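You operate a simulated robot arm through the tools that you are given. There is no shell and no other tool. Be economical: measure what you need, move in short steps, check, and stop when the job is done.

Carry out the task below with a simulated robot arm. There is one attempt and no reset: what you move stays moved.

Task
Take the orange disc off the blue handle and spin the grey nut back on tight.
Fine: the disc goes on the large disc peg; the nut can wait on the box nut peg.

Only the result counts: the job must be done as asked and must still hold three seconds after the hand-in. Knocking over, shifting, dropping, spilling or breaking anything else fails it.

Robot
A 7-joint arm with a two-finger parallel gripper, fixed in place. Base frame: the origin is at the foot of the arm, x ahead of it, y to its left, z up. Units: mm, degrees, N and s.
Its first joint turns from -66.0 to 66.0 degrees. Payload 1.57 kg.
Tool frame: the origin (TCP) lies between the finger pads and is the grasp point; the fingertips stand 30 mm ahead of it; z points along the fingers, y is the line along which they close. Largest opening 110 mm; finger width 24, thickness 12; the body of the gripper, 48 by 112 mm, starts 78 mm behind the TCP.
Orientation is told as [roll, pitch, yaw] about the base's x, y, z axes, in that order, counted from this pose: with the fingers straight down and closing along the base's y, the tool's x points along the base's -x, its y along +y and its z along -z.

Tools
- The arm moves only by the tool servo_tool. Its argument "moves" is a list of rows, each a list of 3 entries, a list of its own where there are three numbers: the shift along the base's x, y, z in units of 400 mm (1.0 is 400 mm), then the turn, a rotation vector about the base's x, y, z in units of 60 degrees (1.0 is 60 degrees), then the finger opening in mm, from 0 to 110. In form: [[[dx, dy, dz], [wx, wy, wz], claw], ...]. A call has 1 to 20 rows; each row is the pose to reach, as a shift and turn from the pose commanded when the call began. A call with a number of a shift or a turn outside -1 to 1 is refused whole. Each row takes 0.2 s and may step no farther than 50 mm and 8.6 degrees from the row before; otherwise, or with a gripper value out of range, the whole call is refused. Where a pose cannot be reached the arm comes as near as it can. A force on the tool above 40 N (or 10 N above the force at the start of the call, whichever is more), or a blocked arm, ends the call early, and 0.2 s more pass. Each finger travels about 108 mm/s and halts on what it meets, pressing with about 31 N; the grip force reading is that of the motor and also rises with nothing between the fingers. The clock runs only during rows and for 0.2 s after the last one: add rows that repeat a pose to give the fingers time. It gives the time, the measured TCP pose, the force on the tool (base axes), the opening and the grip force at its end, in the units of the frame above (readings bear some noise), and new pictures: "show" is both (left out), scene, wrist or none.
- Cameras (640 x 400 px; columns grow to the right, rows downward): "scene" is fixed at [152.9, -381.4, 1408.4]; the picture's right is [0.89, -0.47, 0.00], its down [-0.25, -0.48, -0.84] and it looks along [0.39, 0.75, -0.54] (base axes); focal length 320 px, centre (320, 200). "wrist" rides on the gripper at [-36, 0, -80] in the tool frame; the picture's right is [0.00, -1.00, 0.00], its down [0.97, 0.00, -0.24] and it looks along [0.24, 0.00, 0.97] (tool axes); focal length 218 px, centre (320, 200). There is no depth. A picture from a camera that has moved, and an enlarged one, comes with that camera's place and axes in the base frame and with its lens.
- zoom(camera, box): a new picture of the part [left, top, right, bottom] of that camera's present view, enlarged. The clock stands still meanwhile.
- hand_in(): hands the job in; it is judged then, once.

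Go step by step. Nothing tells you positions but the pictures and the camera data: compare them with the known pose of the tool, close in by small moves and look again before you grip or let go. The budget is 120 turns and 150 pictures, counting those below and the enlarged ones. Unless the task says otherwise, let go and move clear before handing in, and close with one line.

The tools are called after "Call:" by a JSON object that holds its "name" and its "arguments". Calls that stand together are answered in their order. servo_tool: Moves the arm, as the interface text tells. Its arguments: {"type":"object","properties":{"moves":{"type":"array","items":{"type":"array"}},"show":{"type":"string","enum":["both","scene","wrist","none"]}},"required":["moves"]} The other tools are called the same way: zoom (camera, box) takes an enlarged picture of a part of a camera's view; hand_in () hands the job in.

At the start:

```text
clock: 0.0
eef_pos: [317.2, 142.1, 1234.3]
tool_rot: [0.0, 0.0, 0.0]
contact_force: [-0.1, 1.3, 0.0]
grip_width: 110.0
grip_force: 0.1
```

scene: 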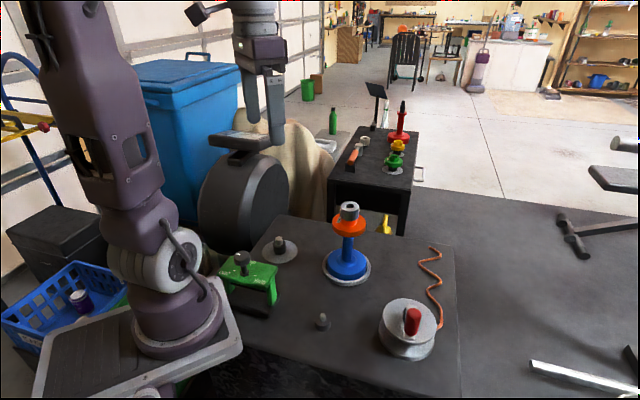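
wrist: 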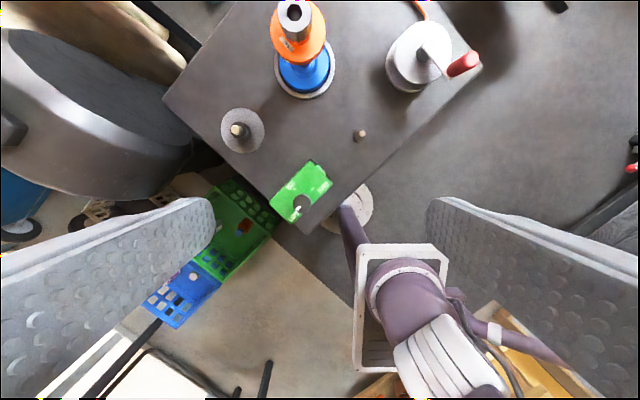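

I see a blue handle carrying an orange disc and a grey nut, a peg with a wide base, a small peg, and a green box with a peg on top. I'll zoom in to identify them.

Call:
{"name": "zoom", "arguments": {"camera": "scene", "box": [200, 190, 360, 290]}}

Call:
{"name": "zoom", "arguments": {"camera": "scene", "box": [300, 190, 460, 370]}}

Call:
{"name": "zoom", "arguments": {"camera": "wrist", "box": [160, 0, 480, 220]}}

```text
4.00 times, centred on (280, 240) of scene
camera zoom: at [152.9, -381.4, 1408.4], right [0.89, -0.47, 0.0], down [-0.25, -0.48, -0.84], along [0.39, 0.75, -0.54], focal length 1281 px, centre (480, 40)
```

zoom: 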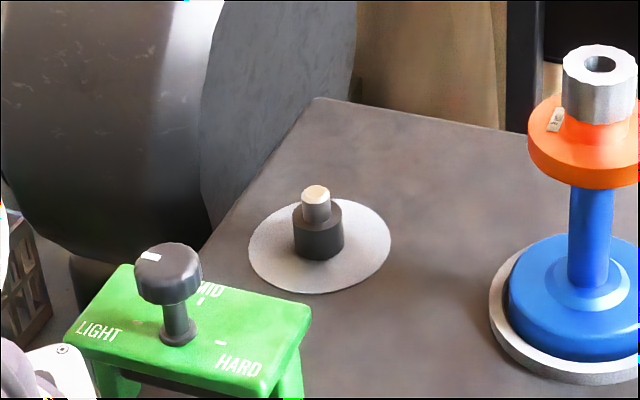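

```text
2.22 times, centred on (380, 280) of scene
camera zoom: at [152.9, -381.4, 1408.4], right [0.89, -0.47, 0.0], down [-0.25, -0.48, -0.84], along [0.39, 0.75, -0.54], focal length 712 px, centre (187, 22)
```

zoom: 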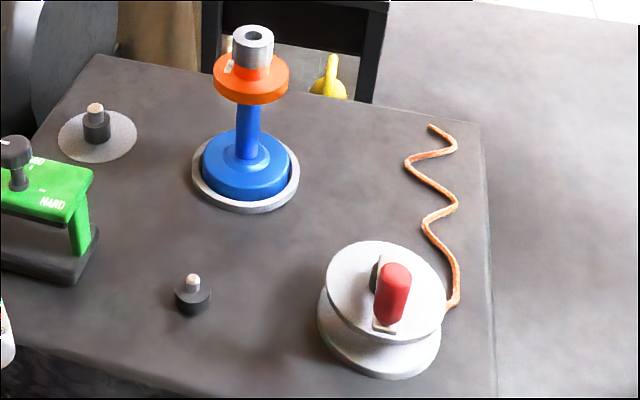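

```text
1.82 times, centred on (320, 110) of wrist
camera zoom: at [353.0, 140.9, 1313.8], right [0.0, -1.0, 0.0], down [-0.97, 0.0, 0.24], along [-0.24, 0.0, -0.97], focal length 397 px, centre (320, 364)
```

zoom: 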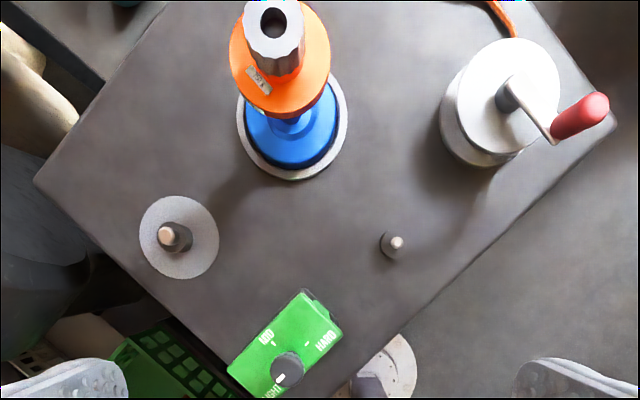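

Triangulating from both views puts the nut top near (528, 177, 966). The table comes out lower than the stated height, so I'll check that from above the nut before going down.

Call:
{"name": "servo_tool", "arguments": {"moves": [[[0.1, 0.015, 0], [0, 0, 0], 110], [[0.2, 0.03, 0], [0, 0, 0], 110], [[0.3, 0.045, 0], [0, 0, 0], 110], [[0.4, 0.06, 0], [0, 0, 0], 110], [[0.5, 0.087, 0], [0, 0, 0], 110], [[0.527, 0.087, -0.1], [0, 0, 0], 110], [[0.527, 0.087, -0.2], [0, 0, 0], 110], [[0.527, 0.087, -0.2], [0, 0, 0], 110]]}}

```text
clock: 1.8
eef_pos: [529.3, 176.1, 1154.1]
tool_rot: [0.0, 0.0, 0.0]
contact_force: [0.0, 0.7, 0.4]
grip_width: 110.1
grip_force: 0.0
camera wrist: at [564.5, 175.4, 1234.0], right [0.0, -1.0, 0.0], down [-0.97, 0.0, 0.24], along [-0.24, 0.0, -0.97], focal length 218 px, centre (320, 200)
```

scene: 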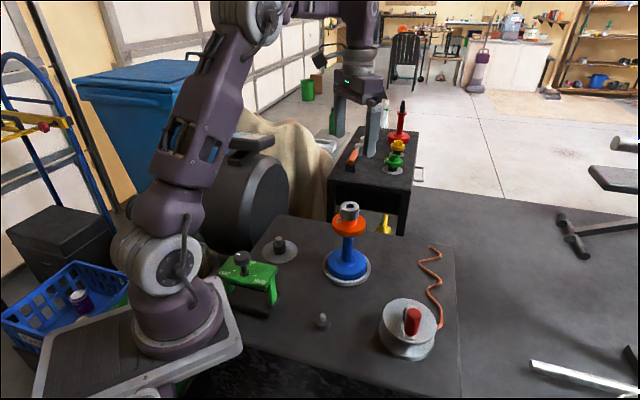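
wrist: 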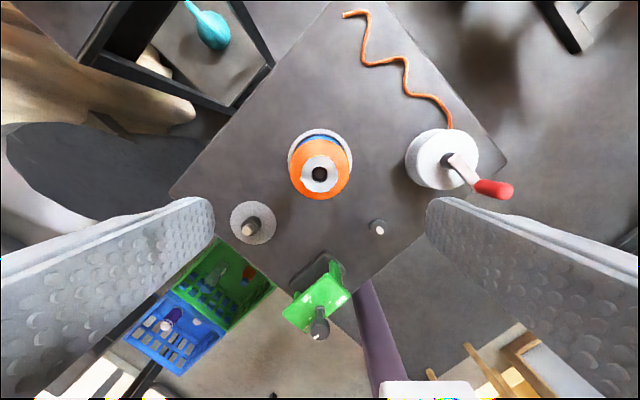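

The nut lies on the tool's y-line, about 3 mm ahead in x. I'll zoom in on the nut and disc.

Call:
{"name": "zoom", "arguments": {"camera": "wrist", "box": [270, 120, 370, 220]}}

Call:
{"name": "zoom", "arguments": {"camera": "scene", "box": [310, 190, 390, 290]}}

```text
4.00 times, centred on (320, 170) of wrist
camera zoom: at [564.5, 175.4, 1234.0], right [0.0, -1.0, 0.0], down [-0.97, 0.0, 0.24], along [-0.24, 0.0, -0.97], focal length 873 px, centre (320, 320)
```

zoom: 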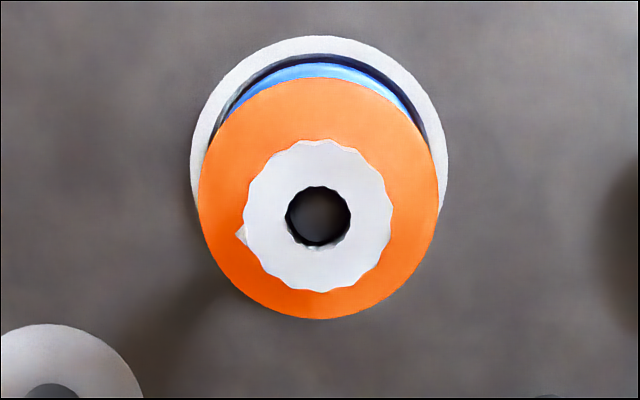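

```text
4.00 times, centred on (350, 240) of scene
camera zoom: at [152.9, -381.4, 1408.4], right [0.88, -0.47, 0.0], down [-0.25, -0.48, -0.84], along [0.39, 0.75, -0.54], focal length 1281 px, centre (200, 40)
```

zoom: 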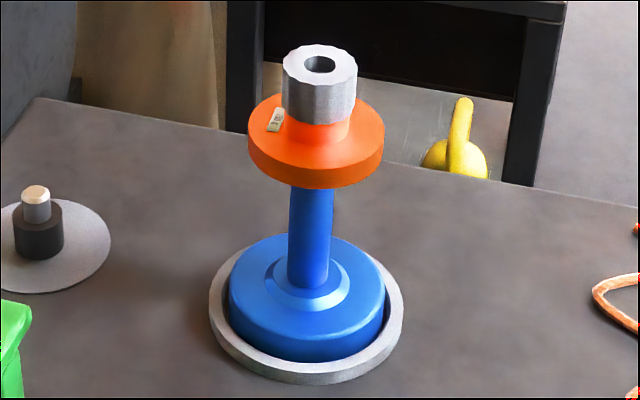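

The nut is about 46 mm across at (531, 176). I'll lower to just above it and check the height in the scene view.

Call:
{"name": "servo_tool", "arguments": {"moves": [[[0.005, 0, -0.1], [0, 0, 0], 90], [[0.005, 0, -0.2], [0, 0, 0], 80], [[0.005, 0, -0.3], [0, 0, 0], 75], [[0.005, 0, -0.34], [0, 0, 0], 75], [[0.005, 0, -0.34], [0, 0, 0], 75]]}}

Call:
{"name": "zoom", "arguments": {"camera": "scene", "box": [290, 140, 410, 260]}}

```text
clock: 3.0
eef_pos: [530.0, 176.5, 1016.7]
tool_rot: [0.1, 0.1, 0.1]
contact_force: [0.7, 0.5, -0.9]
grip_width: 75.1
grip_force: 0.0
camera wrist: at [565.6, 175.4, 1096.6], right [0.0, -1.0, 0.0], down [-0.97, 0.0, 0.24], along [-0.24, 0.0, -0.97], focal length 218 px, centre (320, 200)
```

scene: 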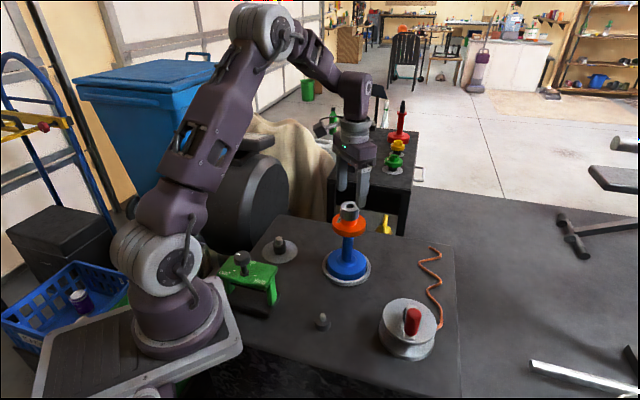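
wrist: 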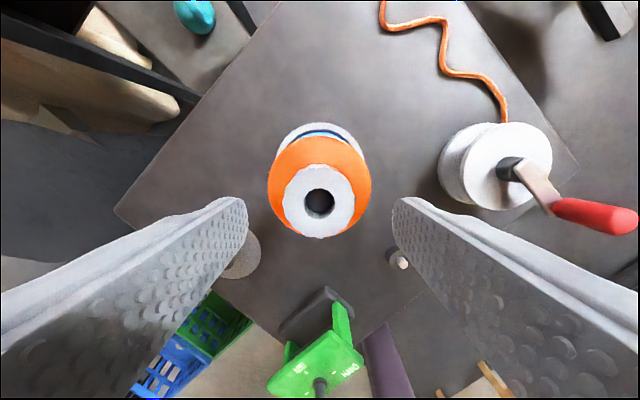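

```text
3.33 times, centred on (350, 200) of scene
camera zoom: at [152.9, -381.4, 1408.4], right [0.89, -0.47, 0.0], down [-0.25, -0.48, -0.84], along [0.39, 0.75, -0.54], focal length 1068 px, centre (220, 200)
```

zoom: 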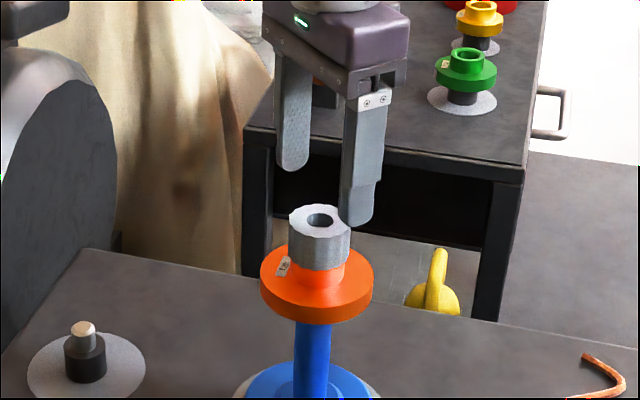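

Geometry confirmed: the nut's top centre is at (531, 176, 965). I'll pre-turn the open fingers -60° and then lower around the nut.

Call:
{"name": "servo_tool", "arguments": {"moves": [[[0.002, 0, 0], [0, 0, -0.14], 75], [[0.002, 0, 0], [0, 0, -0.28], 75], [[0.002, 0, 0], [0, 0, -0.42], 75], [[0.002, 0, 0], [0, 0, -0.56], 75], [[0.002, 0, 0], [0, 0, -0.7], 75], [[0.002, 0, 0], [0, 0, -0.84], 75], [[0.002, 0, 0], [0, 0, -0.98], 75], [[0.002, 0, 0], [0, 0, -1.0], 75], [[0.002, 0, -0.05], [0, 0, -1.0], 75], [[0.002, 0, -0.1], [0, 0, -1.0], 75], [[0.002, 0, -0.135], [0, 0, -1.0], 75], [[0.002, 0, -0.135], [0, 0, -1.0], 75]]}}

Call:
{"name": "zoom", "arguments": {"camera": "scene", "box": [300, 160, 400, 260]}}

```text
clock: 5.6
eef_pos: [532.3, 176.6, 963.6]
tool_rot: [0.0, 0.0, -60.0]
contact_force: [-0.3, -0.2, -0.9]
grip_width: 74.9
grip_force: 0.0
camera wrist: at [548.7, 144.7, 1043.4], right [-0.87, -0.5, 0.0], down [-0.49, 0.84, 0.24], along [-0.12, 0.21, -0.97], focal length 218 px, centre (320, 200)
```

scene: 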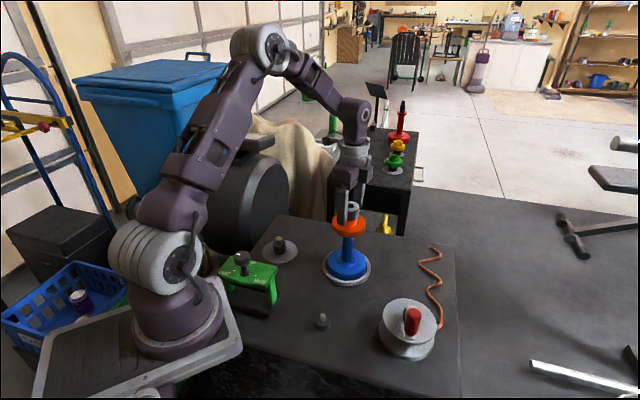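
wrist: 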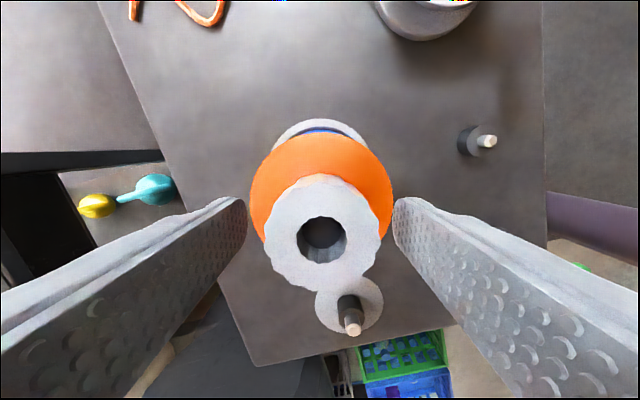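

```text
4.00 times, centred on (350, 210) of scene
camera zoom: at [152.9, -381.4, 1408.4], right [0.89, -0.47, 0.0], down [-0.25, -0.48, -0.84], along [0.39, 0.75, -0.54], focal length 1281 px, centre (200, 160)
```

zoom: 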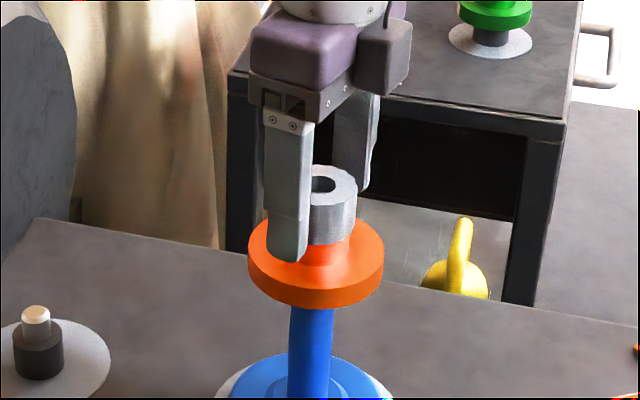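

The fingertips straddle the nut just above the disc. I'll close on it and try a first turn, counterclockwise.

Call:
{"name": "servo_tool", "arguments": {"moves": [[[0, 0, 0], [0, 0, 0], 40], [[0, 0, 0], [0, 0, 0], 40], [[0, 0, 0], [0, 0, 0], 40]], "show": "none"}}

Call:
{"name": "servo_tool", "arguments": {"moves": [[[0, 0, 0], [0, 0, 0.1], 40], [[0, 0, 0], [0, 0, 0.2], 40], [[0, 0, 0], [0, 0, 0.3], 40], [[0, 0, 0], [0, 0, 0.3], 40]], "show": "wrist"}}

```text
clock: 6.4
eef_pos: [531.6, 176.4, 963.2]
tool_rot: [-0.1, 0.0, -60.0]
contact_force: [-4.9, -2.5, -0.4]
grip_width: 45.2
grip_force: 31.0
```

```text
clock: 7.4
eef_pos: [531.9, 177.6, 963.7]
tool_rot: [-0.1, -0.1, -41.9]
contact_force: [-4.8, -1.0, 2.3]
grip_width: 45.0
grip_force: 31.4
camera wrist: at [557.6, 151.5, 1043.4], right [-0.67, -0.74, 0.0], down [-0.72, 0.65, 0.24], along [-0.18, 0.16, -0.97], focal length 218 px, centre (320, 200)
```

wrist: 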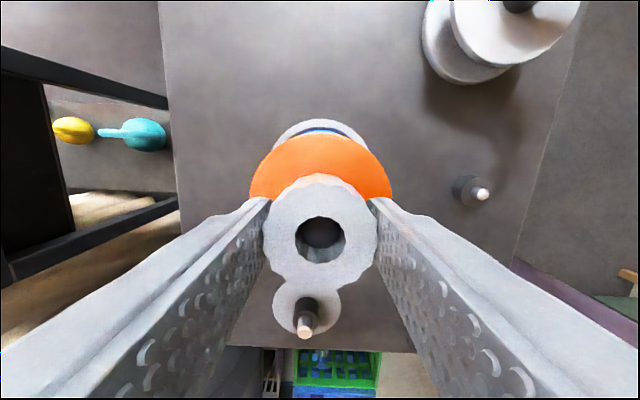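

The nut seems to turn with the fingers at low force, so I'll carry on.

Call:
{"name": "servo_tool", "arguments": {"moves": [[[0, 0, 0], [0, 0, 0.14], 40], [[0, 0, 0], [0, 0, 0.28], 40], [[0, 0, 0], [0, 0, 0.42], 40], [[0, 0, 0], [0, 0, 0.56], 40], [[0, 0, 0], [0, 0, 0.7], 40], [[0, 0, 0], [0, 0, 0.84], 40], [[0, 0, 0], [0, 0, 0.98], 40], [[0, 0, 0], [0, 0, 1.0], 40]], "show": "none"}}

Call:
{"name": "servo_tool", "arguments": {"moves": [[[0, 0, 0], [0, 0, 0.14], 40], [[0, 0, 0], [0, 0, 0.28], 40], [[0, 0, 0], [0, 0, 0.42], 40], [[0, 0, 0], [0, 0, 0.56], 40], [[0, 0, 0], [0, 0, 0.7], 40], [[0, 0, 0], [0, 0, 0.7], 40]], "show": "both"}}

Call:
{"name": "zoom", "arguments": {"camera": "scene", "box": [300, 160, 400, 260]}}

```text
clock: 9.2
eef_pos: [529.8, 176.1, 963.4]
tool_rot: [0.0, 0.0, 18.1]
contact_force: [3.1, 4.7, -3.2]
grip_width: 45.0
grip_force: 31.2
```

```text
clock: 10.6
eef_pos: [531.8, 176.6, 963.4]
tool_rot: [0.0, 0.0, 60.1]
contact_force: [0.2, 4.8, -2.7]
grip_width: 44.9
grip_force: 30.7
camera wrist: at [548.2, 206.8, 1043.7], right [0.87, -0.5, 0.0], down [-0.48, -0.84, 0.24], along [-0.12, -0.21, -0.97], focal length 218 px, centre (320, 200)
```

scene: 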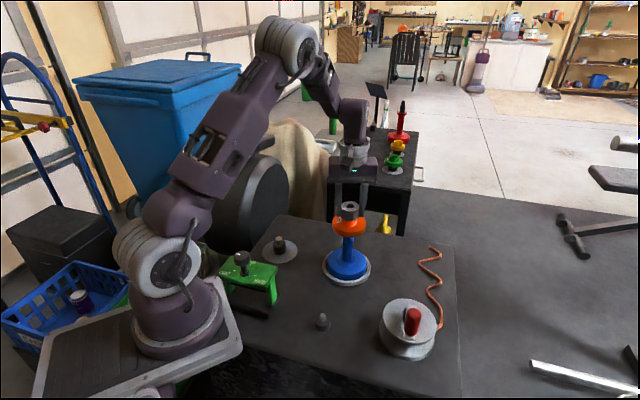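
wrist: 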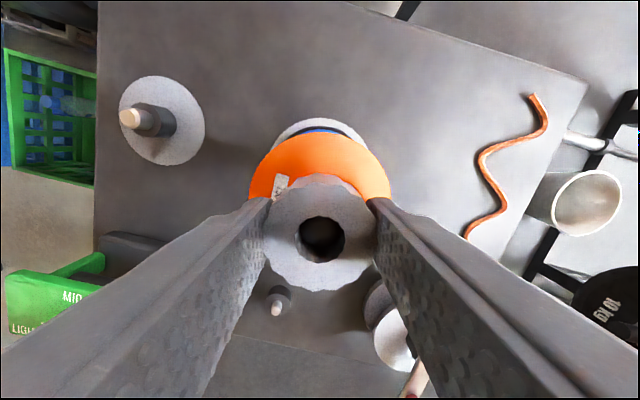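

```text
4.00 times, centred on (350, 210) of scene
camera zoom: at [153.0, -381.3, 1408.4], right [0.89, -0.47, 0.0], down [-0.25, -0.48, -0.84], along [0.39, 0.75, -0.54], focal length 1281 px, centre (200, 160)
```

zoom: 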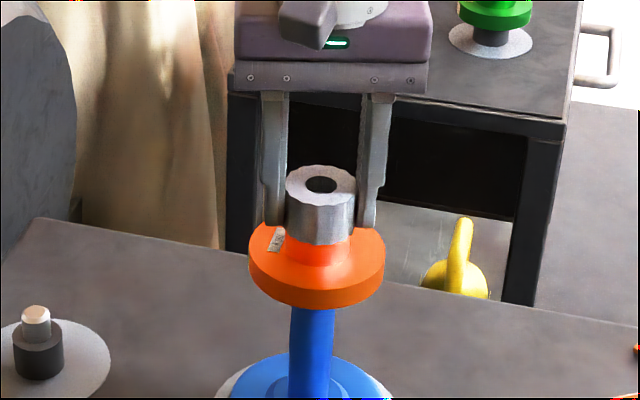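

The disc's label hasn't moved, so only the nut is turning. I'll see how much farther the wrist can go this way.

Call:
{"name": "servo_tool", "arguments": {"moves": [[[0, 0, 0], [0, 0, 0.14], 40], [[0, 0, 0], [0, 0, 0.28], 40], [[0, 0, 0], [0, 0, 0.42], 40], [[0, 0, 0], [0, 0, 0.56], 40], [[0, 0, 0], [0, 0, 0.7], 40], [[0, 0, 0], [0, 0, 0.84], 40], [[0, 0, 0], [0, 0, 0.98], 40], [[0, 0, 0], [0, 0, 1.0], 40]], "show": "none"}}

Call:
{"name": "servo_tool", "arguments": {"moves": [[[0, 0, 0], [0, 0, 0.14], 40], [[0, 0, 0], [0, 0, 0.28], 40], [[0, 0, 0], [0, 0, 0.42], 40], [[0, 0, 0], [0, 0, 0.56], 40], [[0, 0, 0], [0, 0, 0.56], 40]], "show": "wrist"}}

Call:
{"name": "zoom", "arguments": {"camera": "scene", "box": [300, 160, 400, 260]}}

```text
clock: 12.4
eef_pos: [531.0, 176.3, 963.7]
tool_rot: [0.0, 0.1, 120.1]
contact_force: [0.6, 0.1, -0.9]
grip_width: 44.8
grip_force: 30.9
```

```text
clock: 13.6
eef_pos: [530.9, 176.1, 964.2]
tool_rot: [-0.1, 0.0, 153.7]
contact_force: [0.1, 0.7, -0.9]
grip_width: 44.8
grip_force: 30.8
camera wrist: at [498.6, 191.6, 1043.8], right [0.44, 0.9, 0.0], down [0.87, -0.43, 0.24], along [0.22, -0.11, -0.97], focal length 218 px, centre (320, 200)
```

wrist: 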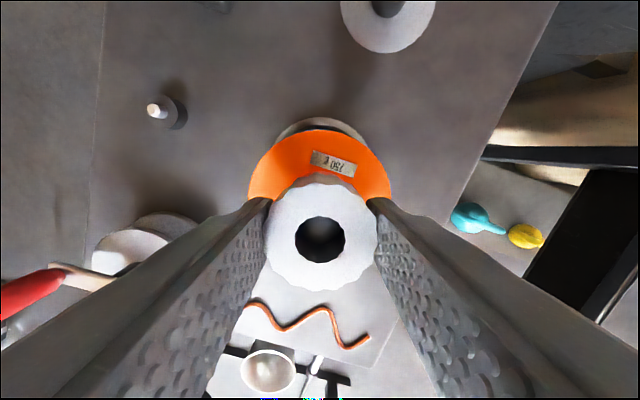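

```text
4.00 times, centred on (350, 210) of scene
camera zoom: at [152.9, -381.4, 1408.4], right [0.88, -0.47, 0.0], down [-0.25, -0.48, -0.84], along [0.39, 0.75, -0.54], focal length 1281 px, centre (200, 160)
```

zoom: 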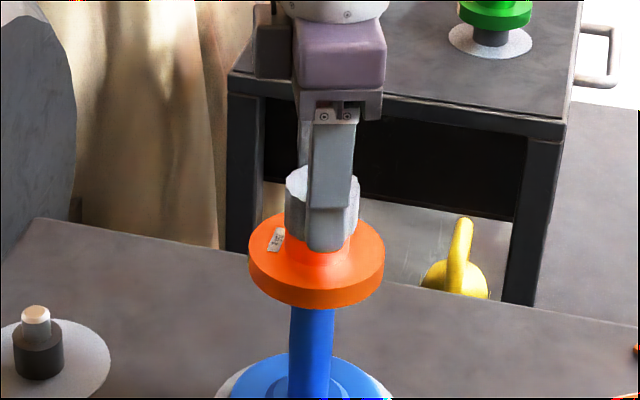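

After 213° the side forces have dropped to zero, so the nut may be free. I'll test with a small lift.

Call:
{"name": "servo_tool", "arguments": {"moves": [[[0, 0, 0.005], [0, 0, 0], 40], [[0, 0, 0.01], [0, 0, 0], 40], [[0, 0, 0.01], [0, 0, 0], 40]], "show": "none"}}

Call:
{"name": "zoom", "arguments": {"camera": "scene", "box": [300, 160, 400, 260]}}

```text
clock: 14.4
eef_pos: [531.4, 176.1, 968.0]
tool_rot: [0.0, -0.1, 153.6]
contact_force: [0.1, 0.4, -0.7]
grip_width: 44.7
grip_force: 31.1
```

```text
4.00 times, centred on (350, 210) of scene
camera zoom: at [152.9, -381.4, 1408.4], right [0.89, -0.47, 0.0], down [-0.25, -0.48, -0.84], along [0.39, 0.75, -0.54], focal length 1281 px, centre (200, 160)
```

zoom: 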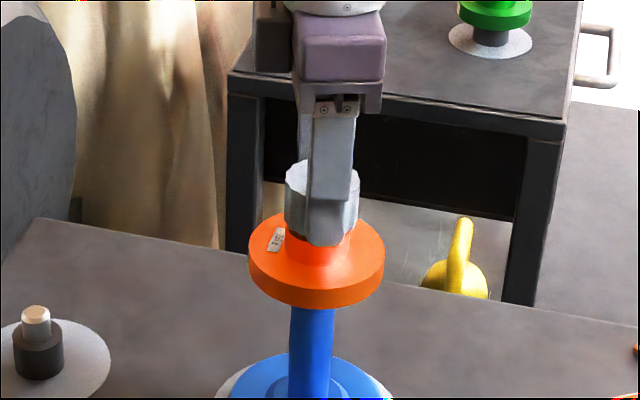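

The nut is free. I'll lift it clear and carry it high toward the small nut peg, which I estimate at (382, 45) with its top at about z 788.

Call:
{"name": "servo_tool", "arguments": {"moves": [[[0, 0, 0.05], [0, 0, 0], 40], [[0, 0, 0.1], [0, 0, 0], 40], [[0, 0, 0.15], [0, 0, 0], 40], [[-0.07, -0.06, 0.15], [0, 0, 0], 40], [[-0.14, -0.12, 0.15], [0, 0, 0], 40], [[-0.21, -0.18, 0.15], [0, 0, 0], 40], [[-0.28, -0.24, 0.15], [0, 0, 0], 40], [[-0.37, -0.3275, 0.13], [0, 0, 0], 40], [[-0.37, -0.3275, 0.05], [0, 0, 0], 40], [[-0.37, -0.3275, 0.05], [0, 0, 0], 40]]}}

Call:
{"name": "zoom", "arguments": {"camera": "scene", "box": [240, 160, 400, 340]}}

```text
refused: row 8 steps farther than a row can; nothing moved
```

```text
2.22 times, centred on (320, 250) of scene
camera zoom: at [152.9, -381.4, 1408.4], right [0.89, -0.47, 0.0], down [-0.25, -0.48, -0.84], along [0.39, 0.75, -0.54], focal length 712 px, centre (320, 89)
```

zoom: 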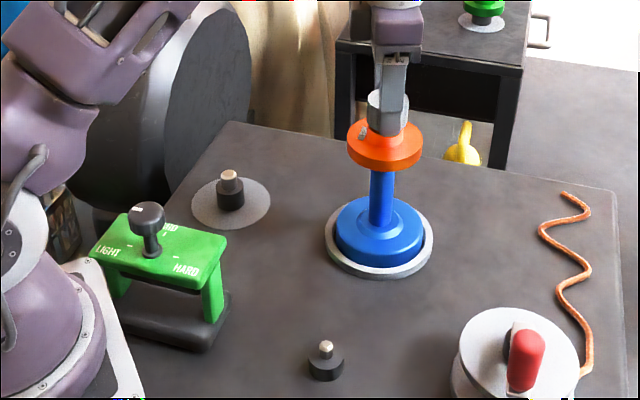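

The table layout is clear. I'll repeat the move with smaller steps.

Call:
{"name": "servo_tool", "arguments": {"moves": [[[0, 0, 0.05], [0, 0, 0], 40], [[0, 0, 0.1], [0, 0, 0], 40], [[0, 0, 0.15], [0, 0, 0], 40], [[-0.07, -0.06, 0.15], [0, 0, 0], 40], [[-0.14, -0.12, 0.15], [0, 0, 0], 40], [[-0.21, -0.18, 0.15], [0, 0, 0], 40], [[-0.28, -0.24, 0.15], [0, 0, 0], 40], [[-0.34, -0.3, 0.13], [0, 0, 0], 40], [[-0.37, -0.3275, 0.05], [0, 0, 0], 40], [[-0.37, -0.3275, 0.05], [0, 0, 0], 40]]}}

Call:
{"name": "zoom", "arguments": {"camera": "scene", "box": [240, 160, 400, 340]}}

```text
clock: 16.6
eef_pos: [380.7, 43.9, 989.5]
tool_rot: [-0.1, -0.1, 153.6]
contact_force: [1.1, -0.3, -0.5]
grip_width: 44.7
grip_force: 31.1
camera wrist: at [348.7, 59.4, 1068.5], right [0.44, 0.9, 0.0], down [0.87, -0.43, 0.24], along [0.22, -0.11, -0.97], focal length 218 px, centre (320, 200)
```

scene: 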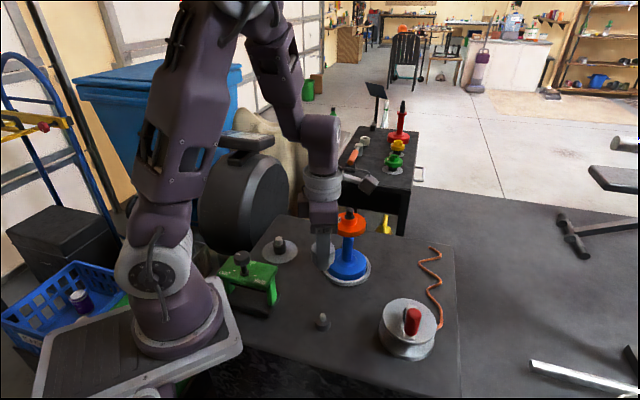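
wrist: 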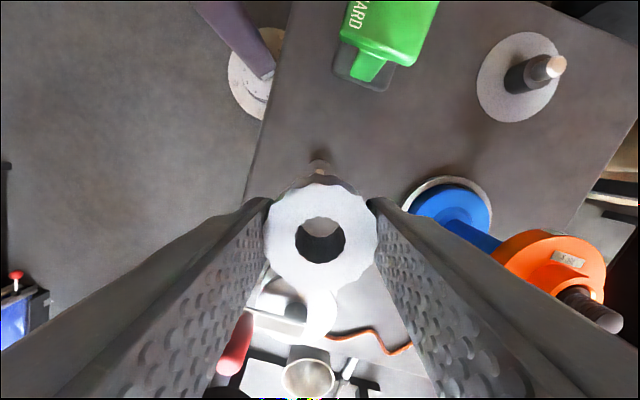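

```text
2.22 times, centred on (320, 250) of scene
camera zoom: at [152.9, -381.4, 1408.4], right [0.88, -0.47, 0.0], down [-0.25, -0.48, -0.84], along [0.39, 0.75, -0.54], focal length 712 px, centre (320, 89)
```

zoom: 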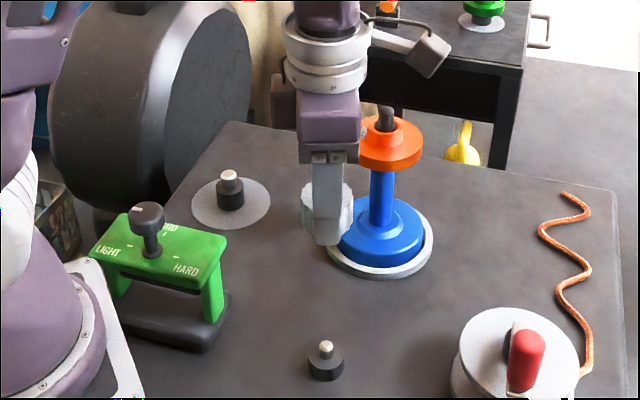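

The nut hides the peg from the wrist camera. I'll offset sideways so the peg is in view and measure it.

Call:
{"name": "servo_tool", "arguments": {"moves": [[[0.06, -0.03, -0.05], [0, 0, 0], 40], [[0.13, -0.065, -0.1], [0, 0, 0], 40], [[0.13, -0.065, -0.1], [0, 0, 0], 40]], "show": "none"}}

Call:
{"name": "zoom", "arguments": {"camera": "wrist", "box": [240, 80, 400, 200]}}

Call:
{"name": "zoom", "arguments": {"camera": "scene", "box": [300, 220, 400, 340]}}

```text
clock: 17.4
eef_pos: [434.1, 20.2, 947.6]
tool_rot: [0.0, 0.0, 153.6]
contact_force: [-0.7, 0.2, -0.5]
grip_width: 44.6
grip_force: 30.9
```

```text
3.33 times, centred on (320, 140) of wrist
camera zoom: at [401.3, 35.4, 1027.0], right [0.44, 0.9, 0.0], down [0.87, -0.43, 0.24], along [0.22, -0.11, -0.97], focal length 728 px, centre (320, 400)
```

zoom: 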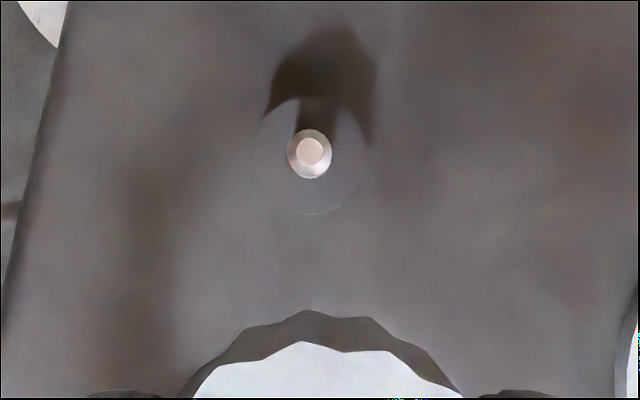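

```text
3.33 times, centred on (350, 280) of scene
camera zoom: at [152.9, -381.4, 1408.4], right [0.88, -0.47, 0.0], down [-0.25, -0.48, -0.84], along [0.39, 0.75, -0.54], focal length 1068 px, centre (220, -67)
```

zoom: 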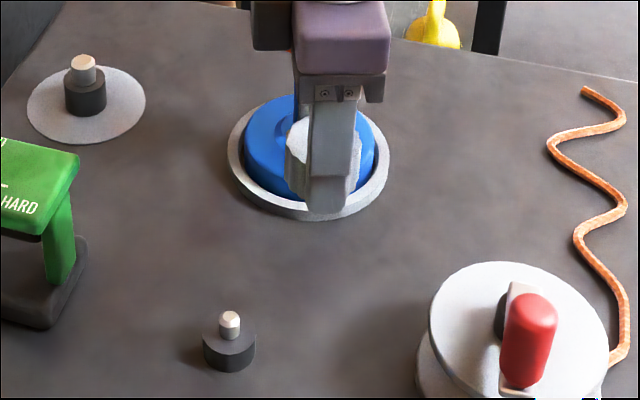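

The peg axis is at about (382, 42), its tip is about 15 mm wide against a nut hole of about 22 mm, and its top is near z 785. I'll align and lower to just above it.

Call:
{"name": "servo_tool", "arguments": {"moves": [[[-0.065, 0.028, 0], [0, 0, 0], 40], [[-0.131, 0.055, 0], [0, 0, 0], 40], [[-0.131, 0.055, -0.1], [0, 0, 0], 40], [[-0.131, 0.055, -0.2], [0, 0, 0], 40], [[-0.131, 0.055, -0.3], [0, 0, 0], 40], [[-0.131, 0.055, -0.3], [0, 0, 0], 40]], "show": "wrist"}}

Call:
{"name": "zoom", "arguments": {"camera": "scene", "box": [280, 240, 370, 350]}}

Call:
{"name": "zoom", "arguments": {"camera": "wrist", "box": [260, 160, 380, 300]}}

```text
clock: 18.8
eef_pos: [382.2, 41.8, 827.0]
tool_rot: [0.1, 0.0, 153.5]
contact_force: [-1.0, -0.2, -0.8]
grip_width: 44.7
grip_force: 31.1
camera wrist: at [349.4, 56.9, 907.6], right [0.44, 0.9, 0.0], down [0.87, -0.43, 0.24], along [0.22, -0.11, -0.97], focal length 218 px, centre (320, 200)
```

wrist: 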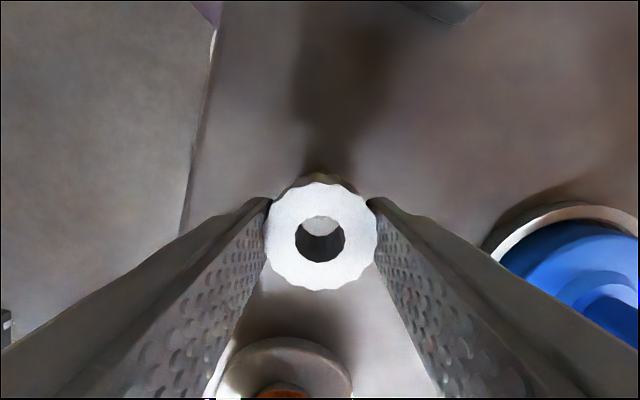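

```text
3.64 times, centred on (325, 295) of scene
camera zoom: at [152.9, -381.4, 1408.4], right [0.89, -0.47, 0.0], down [-0.25, -0.48, -0.84], along [0.39, 0.75, -0.54], focal length 1165 px, centre (302, -146)
```

zoom: 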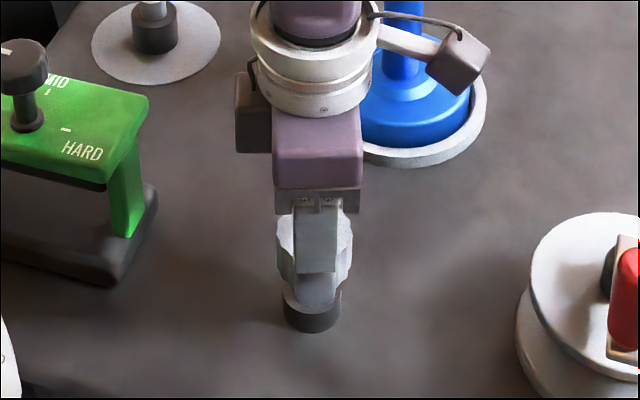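

```text
2.86 times, centred on (320, 230) of wrist
camera zoom: at [349.4, 56.9, 907.6], right [0.44, 0.9, 0.0], down [0.87, -0.43, 0.24], along [0.22, -0.11, -0.97], focal length 624 px, centre (320, 114)
```

zoom: 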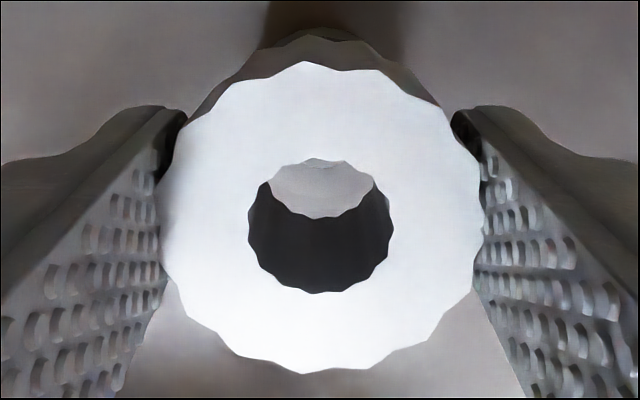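

Alignment is within about 1–2 mm. I'll correct slightly and lower gently onto the peg.

Call:
{"name": "servo_tool", "arguments": {"moves": [[[-0.002, 0.001, -0.01], [0, 0, 0], 40], [[-0.002, 0.001, -0.02], [0, 0, 0], 40], [[-0.002, 0.001, -0.03], [0, 0, 0], 40], [[-0.002, 0.001, -0.04], [0, 0, 0], 40], [[-0.002, 0.001, -0.05], [0, 0, 0], 40]], "show": "none"}}

Call:
{"name": "zoom", "arguments": {"camera": "scene", "box": [290, 270, 360, 350]}}

Call:
{"name": "zoom", "arguments": {"camera": "wrist", "box": [260, 160, 380, 300]}}

```text
clock: 20.0
eef_pos: [381.9, 43.1, 806.9]
tool_rot: [0.0, 0.1, 153.8]
contact_force: [-0.9, 0.1, -0.7]
grip_width: 44.6
grip_force: 31.3
```

```text
5.00 times, centred on (325, 310) of scene
camera zoom: at [152.9, -381.4, 1408.4], right [0.89, -0.47, 0.0], down [-0.25, -0.48, -0.84], along [0.39, 0.75, -0.54], focal length 1602 px, centre (295, -350)
```

zoom: 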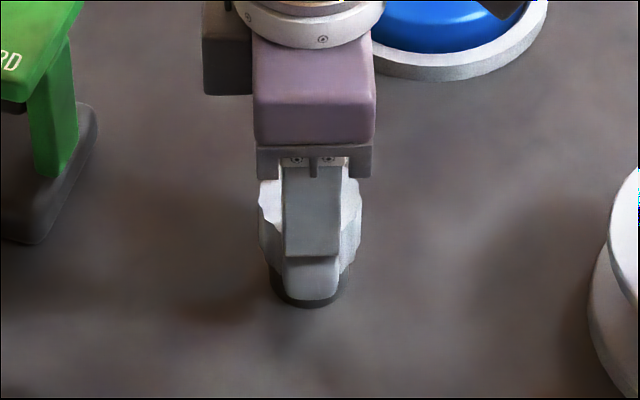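

```text
2.86 times, centred on (320, 230) of wrist
camera zoom: at [348.7, 57.4, 887.2], right [0.44, 0.9, 0.0], down [0.87, -0.43, 0.24], along [0.22, -0.11, -0.97], focal length 624 px, centre (320, 114)
```

zoom: 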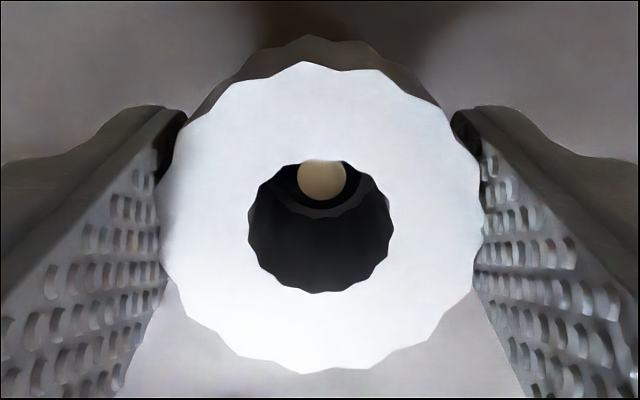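

The peg tip is visible inside the hole, so the nut has started onto it. I'll lower until it touches the shoulder.

Call:
{"name": "servo_tool", "arguments": {"moves": [[[0, 0, -0.006], [0, 0, 0], 40], [[0, 0, -0.012], [0, 0, 0], 40], [[0, 0, -0.018], [0, 0, 0], 40], [[0, 0, -0.022], [0, 0, 0], 40]], "show": "none"}}

Call:
{"name": "zoom", "arguments": {"camera": "scene", "box": [290, 270, 360, 350]}}

Call:
{"name": "zoom", "arguments": {"camera": "wrist", "box": [260, 160, 380, 300]}}

```text
clock: 21.0
eef_pos: [382.2, 40.6, 798.4]
tool_rot: [0.0, 0.1, 153.6]
contact_force: [-3.3, -1.0, 29.5]
grip_width: 44.9
grip_force: 30.9
```

```text
5.00 times, centred on (325, 310) of scene
camera zoom: at [152.5, -381.5, 1408.4], right [0.88, -0.47, 0.0], down [-0.25, -0.48, -0.84], along [0.39, 0.75, -0.54], focal length 1602 px, centre (295, -350)
```

zoom: 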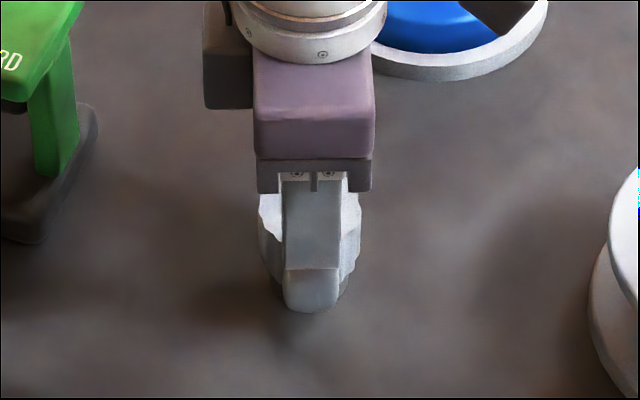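

```text
2.86 times, centred on (320, 230) of wrist
camera zoom: at [348.5, 57.2, 878.9], right [0.45, 0.9, 0.0], down [0.87, -0.43, 0.24], along [0.22, -0.11, -0.97], focal length 624 px, centre (320, 114)
```

zoom: 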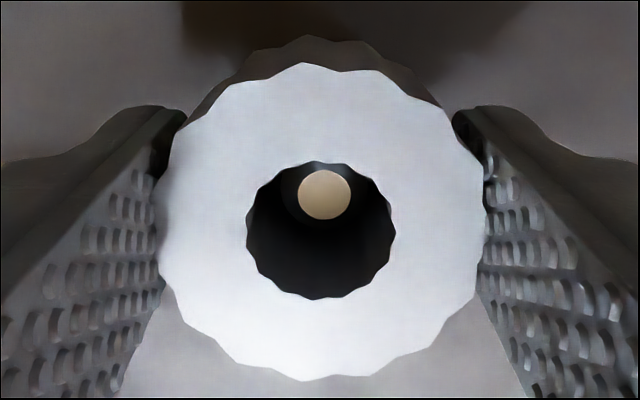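

The nut has contacted the shoulder. I'll ease off, release, and rise straight up.

Call:
{"name": "servo_tool", "arguments": {"moves": [[[0, 0, 0.002], [0, 0, 0], 45], [[0, 0, 0.002], [0, 0, 0], 55], [[0, 0, 0.002], [0, 0, 0], 70], [[0, 0, 0.002], [0, 0, 0], 70]], "show": "none"}}

Call:
{"name": "servo_tool", "arguments": {"moves": [[[0, 0, 0.05], [0, 0, 0], 70], [[0, 0, 0.15], [0, 0, 0], 70], [[0, 0, 0.25], [0, 0, 0], 80], [[0, 0, 0.35], [0, 0, 0], 90], [[0, 0, 0.45], [0, 0, 0], 110], [[0, 0, 0.55], [0, 0, 0], 110], [[0, 0, 0.55], [0, 0, 0], 110]]}}

Call:
{"name": "zoom", "arguments": {"camera": "scene", "box": [280, 200, 400, 340]}}

```text
clock: 22.0
eef_pos: [380.6, 43.0, 799.8]
tool_rot: [0.0, 0.0, 153.6]
contact_force: [-0.3, -0.7, 0.3]
grip_width: 70.2
grip_force: 0.0
```

```text
clock: 23.6
eef_pos: [381.4, 40.0, 1020.9]
tool_rot: [0.1, -0.1, 153.6]
contact_force: [0.6, 0.6, 0.1]
grip_width: 110.3
grip_force: 0.1
camera wrist: at [349.2, 55.6, 1100.6], right [0.44, 0.9, 0.0], down [0.87, -0.43, 0.24], along [0.21, -0.11, -0.97], focal length 218 px, centre (320, 200)
```

scene: 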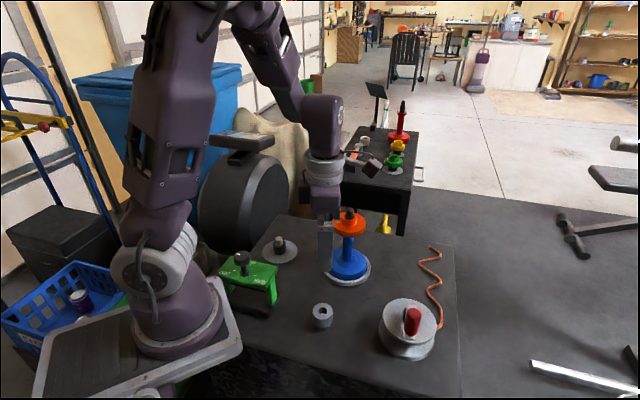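
wrist: 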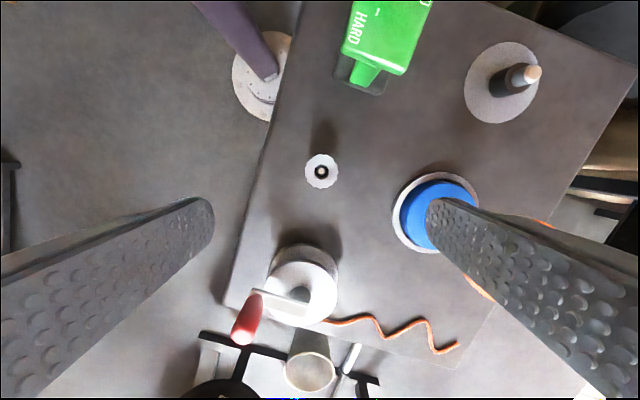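

```text
2.86 times, centred on (340, 270) of scene
camera zoom: at [152.9, -381.4, 1408.4], right [0.89, -0.47, 0.0], down [-0.25, -0.48, -0.84], along [0.39, 0.75, -0.54], focal length 915 px, centre (263, 0)
```

zoom: 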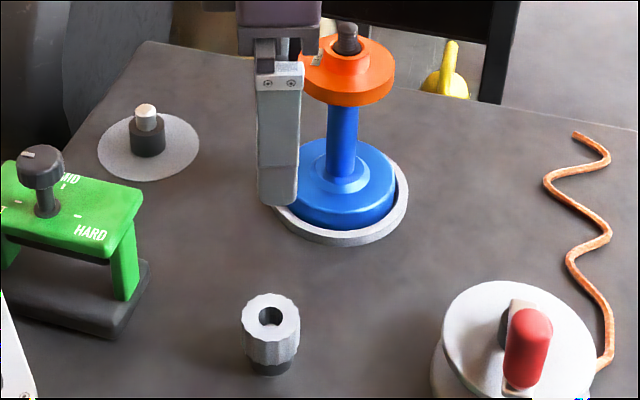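

The nut sits on its peg. Next I'll move above the disc with the fingers fully open.

Call:
{"name": "servo_tool", "arguments": {"moves": [[[0.07, 0.063, 0.03], [0, 0, 0], 110], [[0.14, 0.126, 0.05], [0, 0, 0], 110], [[0.21, 0.189, 0.05], [0, 0, 0], 110], [[0.28, 0.252, 0.05], [0, 0, 0], 110], [[0.373, 0.336, 0.05], [0, 0, 0], 110], [[0.373, 0.336, 0.05], [0, 0, 0], 110]]}}

Call:
{"name": "zoom", "arguments": {"camera": "wrist", "box": [240, 120, 400, 280]}}

Call:
{"name": "zoom", "arguments": {"camera": "scene", "box": [300, 160, 400, 290]}}

```text
refused: row 5 steps farther than a row can; nothing moved
```

```text
2.50 times, centred on (320, 200) of wrist
camera zoom: at [349.2, 55.6, 1100.6], right [0.44, 0.9, 0.0], down [0.87, -0.43, 0.24], along [0.21, -0.11, -0.97], focal length 546 px, centre (320, 200)
```

zoom: 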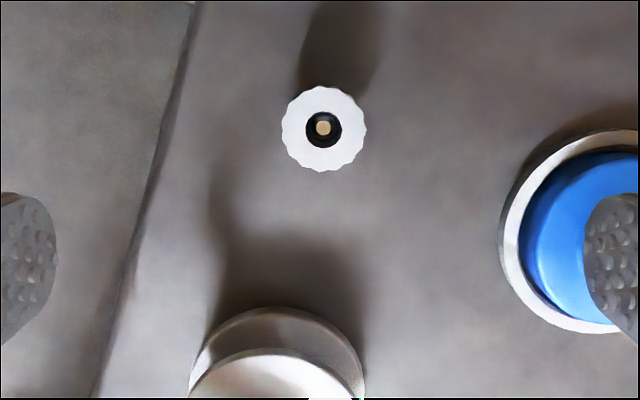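

```text
3.08 times, centred on (350, 225) of scene
camera zoom: at [152.9, -381.4, 1408.4], right [0.89, -0.47, 0.0], down [-0.25, -0.48, -0.84], along [0.39, 0.75, -0.54], focal length 986 px, centre (228, 123)
```

zoom: 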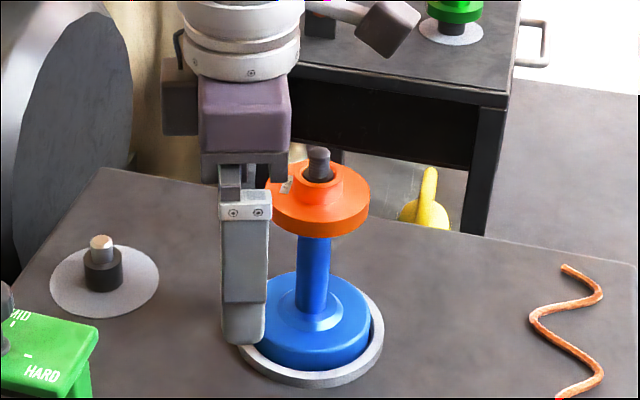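

I'll redo the move with finer steps.

Call:
{"name": "servo_tool", "arguments": {"moves": [[[0.065, 0.06, 0.03], [0, 0, 0], 110], [[0.13, 0.12, 0.05], [0, 0, 0], 110], [[0.195, 0.18, 0.05], [0, 0, 0], 110], [[0.26, 0.24, 0.05], [0, 0, 0], 110], [[0.325, 0.3, 0.05], [0, 0, 0], 110], [[0.373, 0.336, 0.05], [0, 0, 0], 110], [[0.373, 0.336, 0.05], [0, 0, 0], 110]], "show": "none"}}

Call:
{"name": "zoom", "arguments": {"camera": "wrist", "box": [200, 100, 440, 300]}}

Call:
{"name": "zoom", "arguments": {"camera": "scene", "box": [300, 160, 400, 290]}}

```text
clock: 25.2
eef_pos: [530.6, 176.1, 1038.0]
tool_rot: [0.0, 0.0, 153.6]
contact_force: [1.0, -0.2, 0.1]
grip_width: 109.8
grip_force: 0.0
```

```text
2.00 times, centred on (320, 200) of wrist
camera zoom: at [497.7, 191.2, 1119.1], right [0.44, 0.9, 0.0], down [0.87, -0.43, 0.24], along [0.21, -0.11, -0.97], focal length 436 px, centre (320, 200)
```

zoom: 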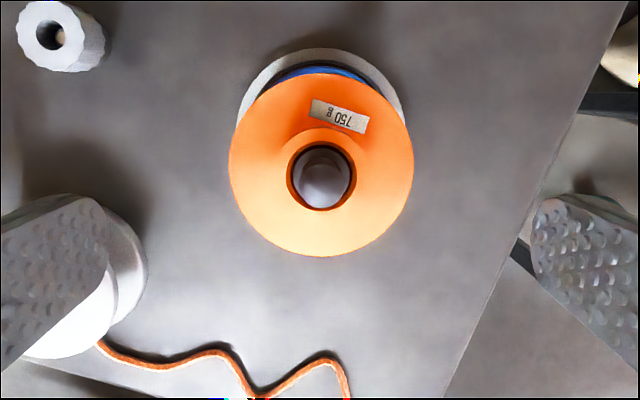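

```text
3.08 times, centred on (350, 225) of scene
camera zoom: at [152.9, -381.4, 1408.4], right [0.89, -0.47, 0.0], down [-0.25, -0.48, -0.84], along [0.39, 0.75, -0.54], focal length 986 px, centre (228, 123)
```

zoom: 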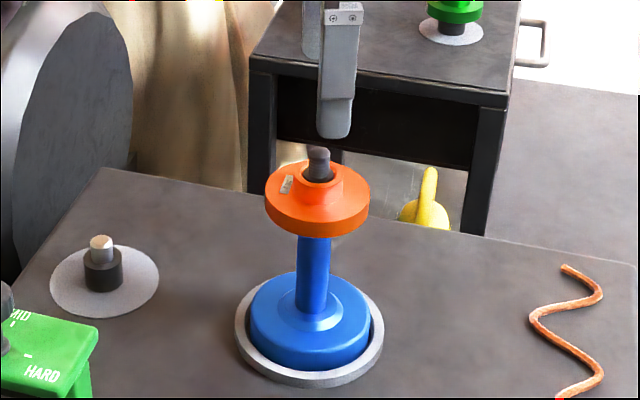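

The disc is centred under the tool, with its rim at about z 893–909. I'll lower the open fingers around it.

Call:
{"name": "servo_tool", "arguments": {"moves": [[[-0.002, 0.001, -0.1], [0, 0, 0], 110], [[-0.002, 0.001, -0.2], [0, 0, 0], 110], [[-0.002, 0.001, -0.25], [0, 0, 0], 110], [[-0.002, 0.001, -0.3], [0, 0, 0], 110], [[-0.002, 0.001, -0.34], [0, 0, 0], 110], [[-0.002, 0.001, -0.34], [0, 0, 0], 110]], "show": "wrist"}}

Call:
{"name": "zoom", "arguments": {"camera": "scene", "box": [300, 160, 400, 290]}}

```text
clock: 26.6
eef_pos: [529.9, 175.7, 902.9]
tool_rot: [0.0, 0.0, 153.7]
contact_force: [0.1, 0.6, 0.4]
grip_width: 110.0
grip_force: 0.1
camera wrist: at [497.2, 191.8, 983.7], right [0.44, 0.9, 0.0], down [0.87, -0.43, 0.24], along [0.21, -0.11, -0.97], focal length 218 px, centre (320, 200)
```

wrist: 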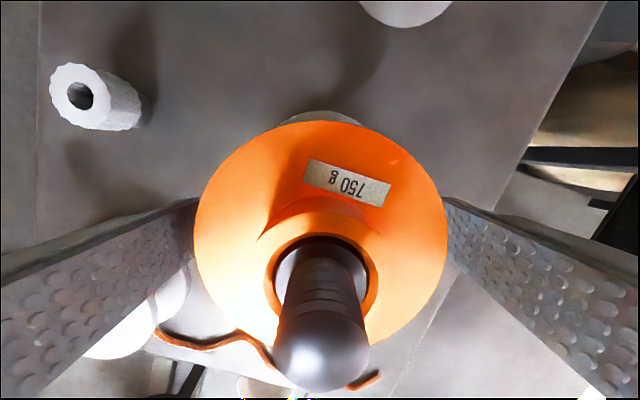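

```text
3.08 times, centred on (350, 225) of scene
camera zoom: at [152.9, -381.4, 1408.4], right [0.89, -0.47, 0.0], down [-0.25, -0.48, -0.84], along [0.39, 0.75, -0.54], focal length 986 px, centre (228, 123)
```

zoom: 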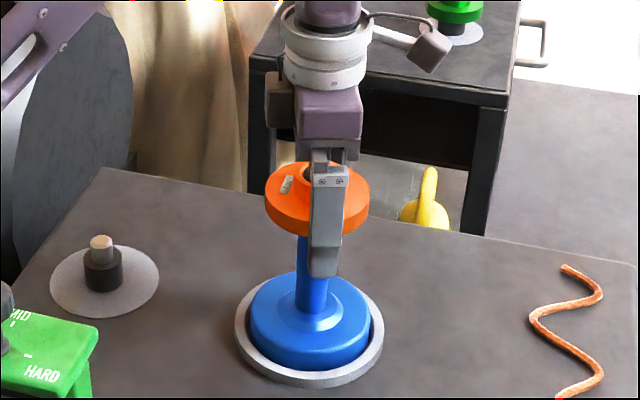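

The fingers straddle the disc rim, so I'll close and read the grip.

Call:
{"name": "servo_tool", "arguments": {"moves": [[[0, 0, 0], [0, 0, 0], 95], [[0, 0, 0], [0, 0, 0], 80], [[0, 0, 0], [0, 0, 0], 78], [[0, 0, 0], [0, 0, 0], 78]], "show": "wrist"}}

```text
clock: 27.6
eef_pos: [529.0, 177.4, 903.7]
tool_rot: [0.0, 0.1, 153.6]
contact_force: [1.6, 3.2, 0.1]
grip_width: 85.9
grip_force: 30.4
camera wrist: at [497.3, 191.9, 983.9], right [0.44, 0.9, 0.0], down [0.87, -0.43, 0.24], along [0.22, -0.11, -0.97], focal length 218 px, centre (320, 200)
```

wrist: 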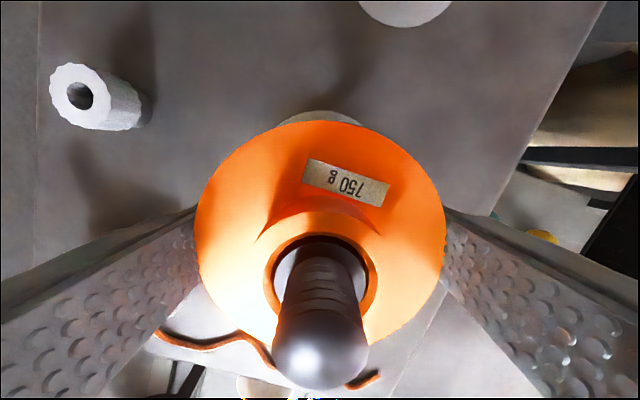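

Gripped at 86 mm. I'll lift straight up slowly, then check.

Call:
{"name": "servo_tool", "arguments": {"moves": [[[0, 0, 0.02], [0, 0, 0], 78], [[0, 0, 0.04], [0, 0, 0], 78], [[0, 0, 0.06], [0, 0, 0], 78], [[0, 0, 0.06], [0, 0, 0], 78]], "show": "wrist"}}

Call:
{"name": "zoom", "arguments": {"camera": "scene", "box": [300, 160, 400, 290]}}

```text
clock: 28.6
eef_pos: [529.6, 175.1, 927.0]
tool_rot: [0.0, 0.0, 153.6]
contact_force: [-0.3, 0.6, -6.3]
grip_width: 86.0
grip_force: 31.1
camera wrist: at [497.4, 191.4, 1007.1], right [0.44, 0.9, 0.0], down [0.87, -0.43, 0.24], along [0.21, -0.11, -0.97], focal length 218 px, centre (320, 200)
```

wrist: 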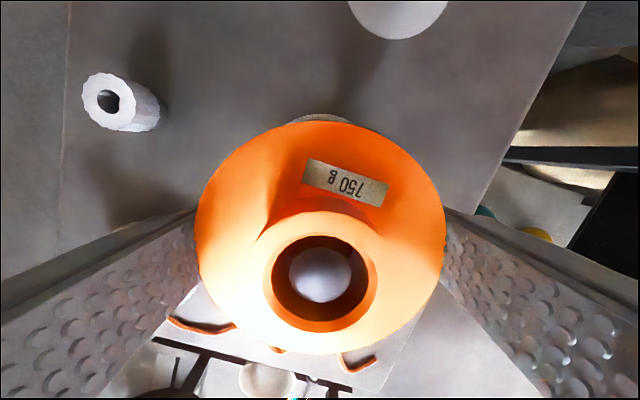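

```text
3.08 times, centred on (350, 225) of scene
camera zoom: at [153.0, -381.4, 1408.3], right [0.89, -0.47, 0.0], down [-0.25, -0.48, -0.84], along [0.39, 0.75, -0.54], focal length 986 px, centre (228, 123)
```

zoom: 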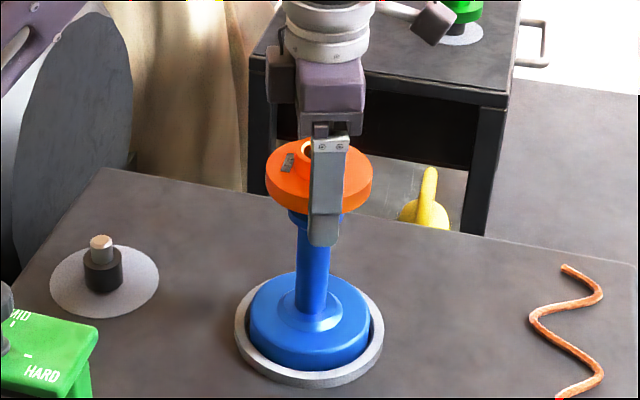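

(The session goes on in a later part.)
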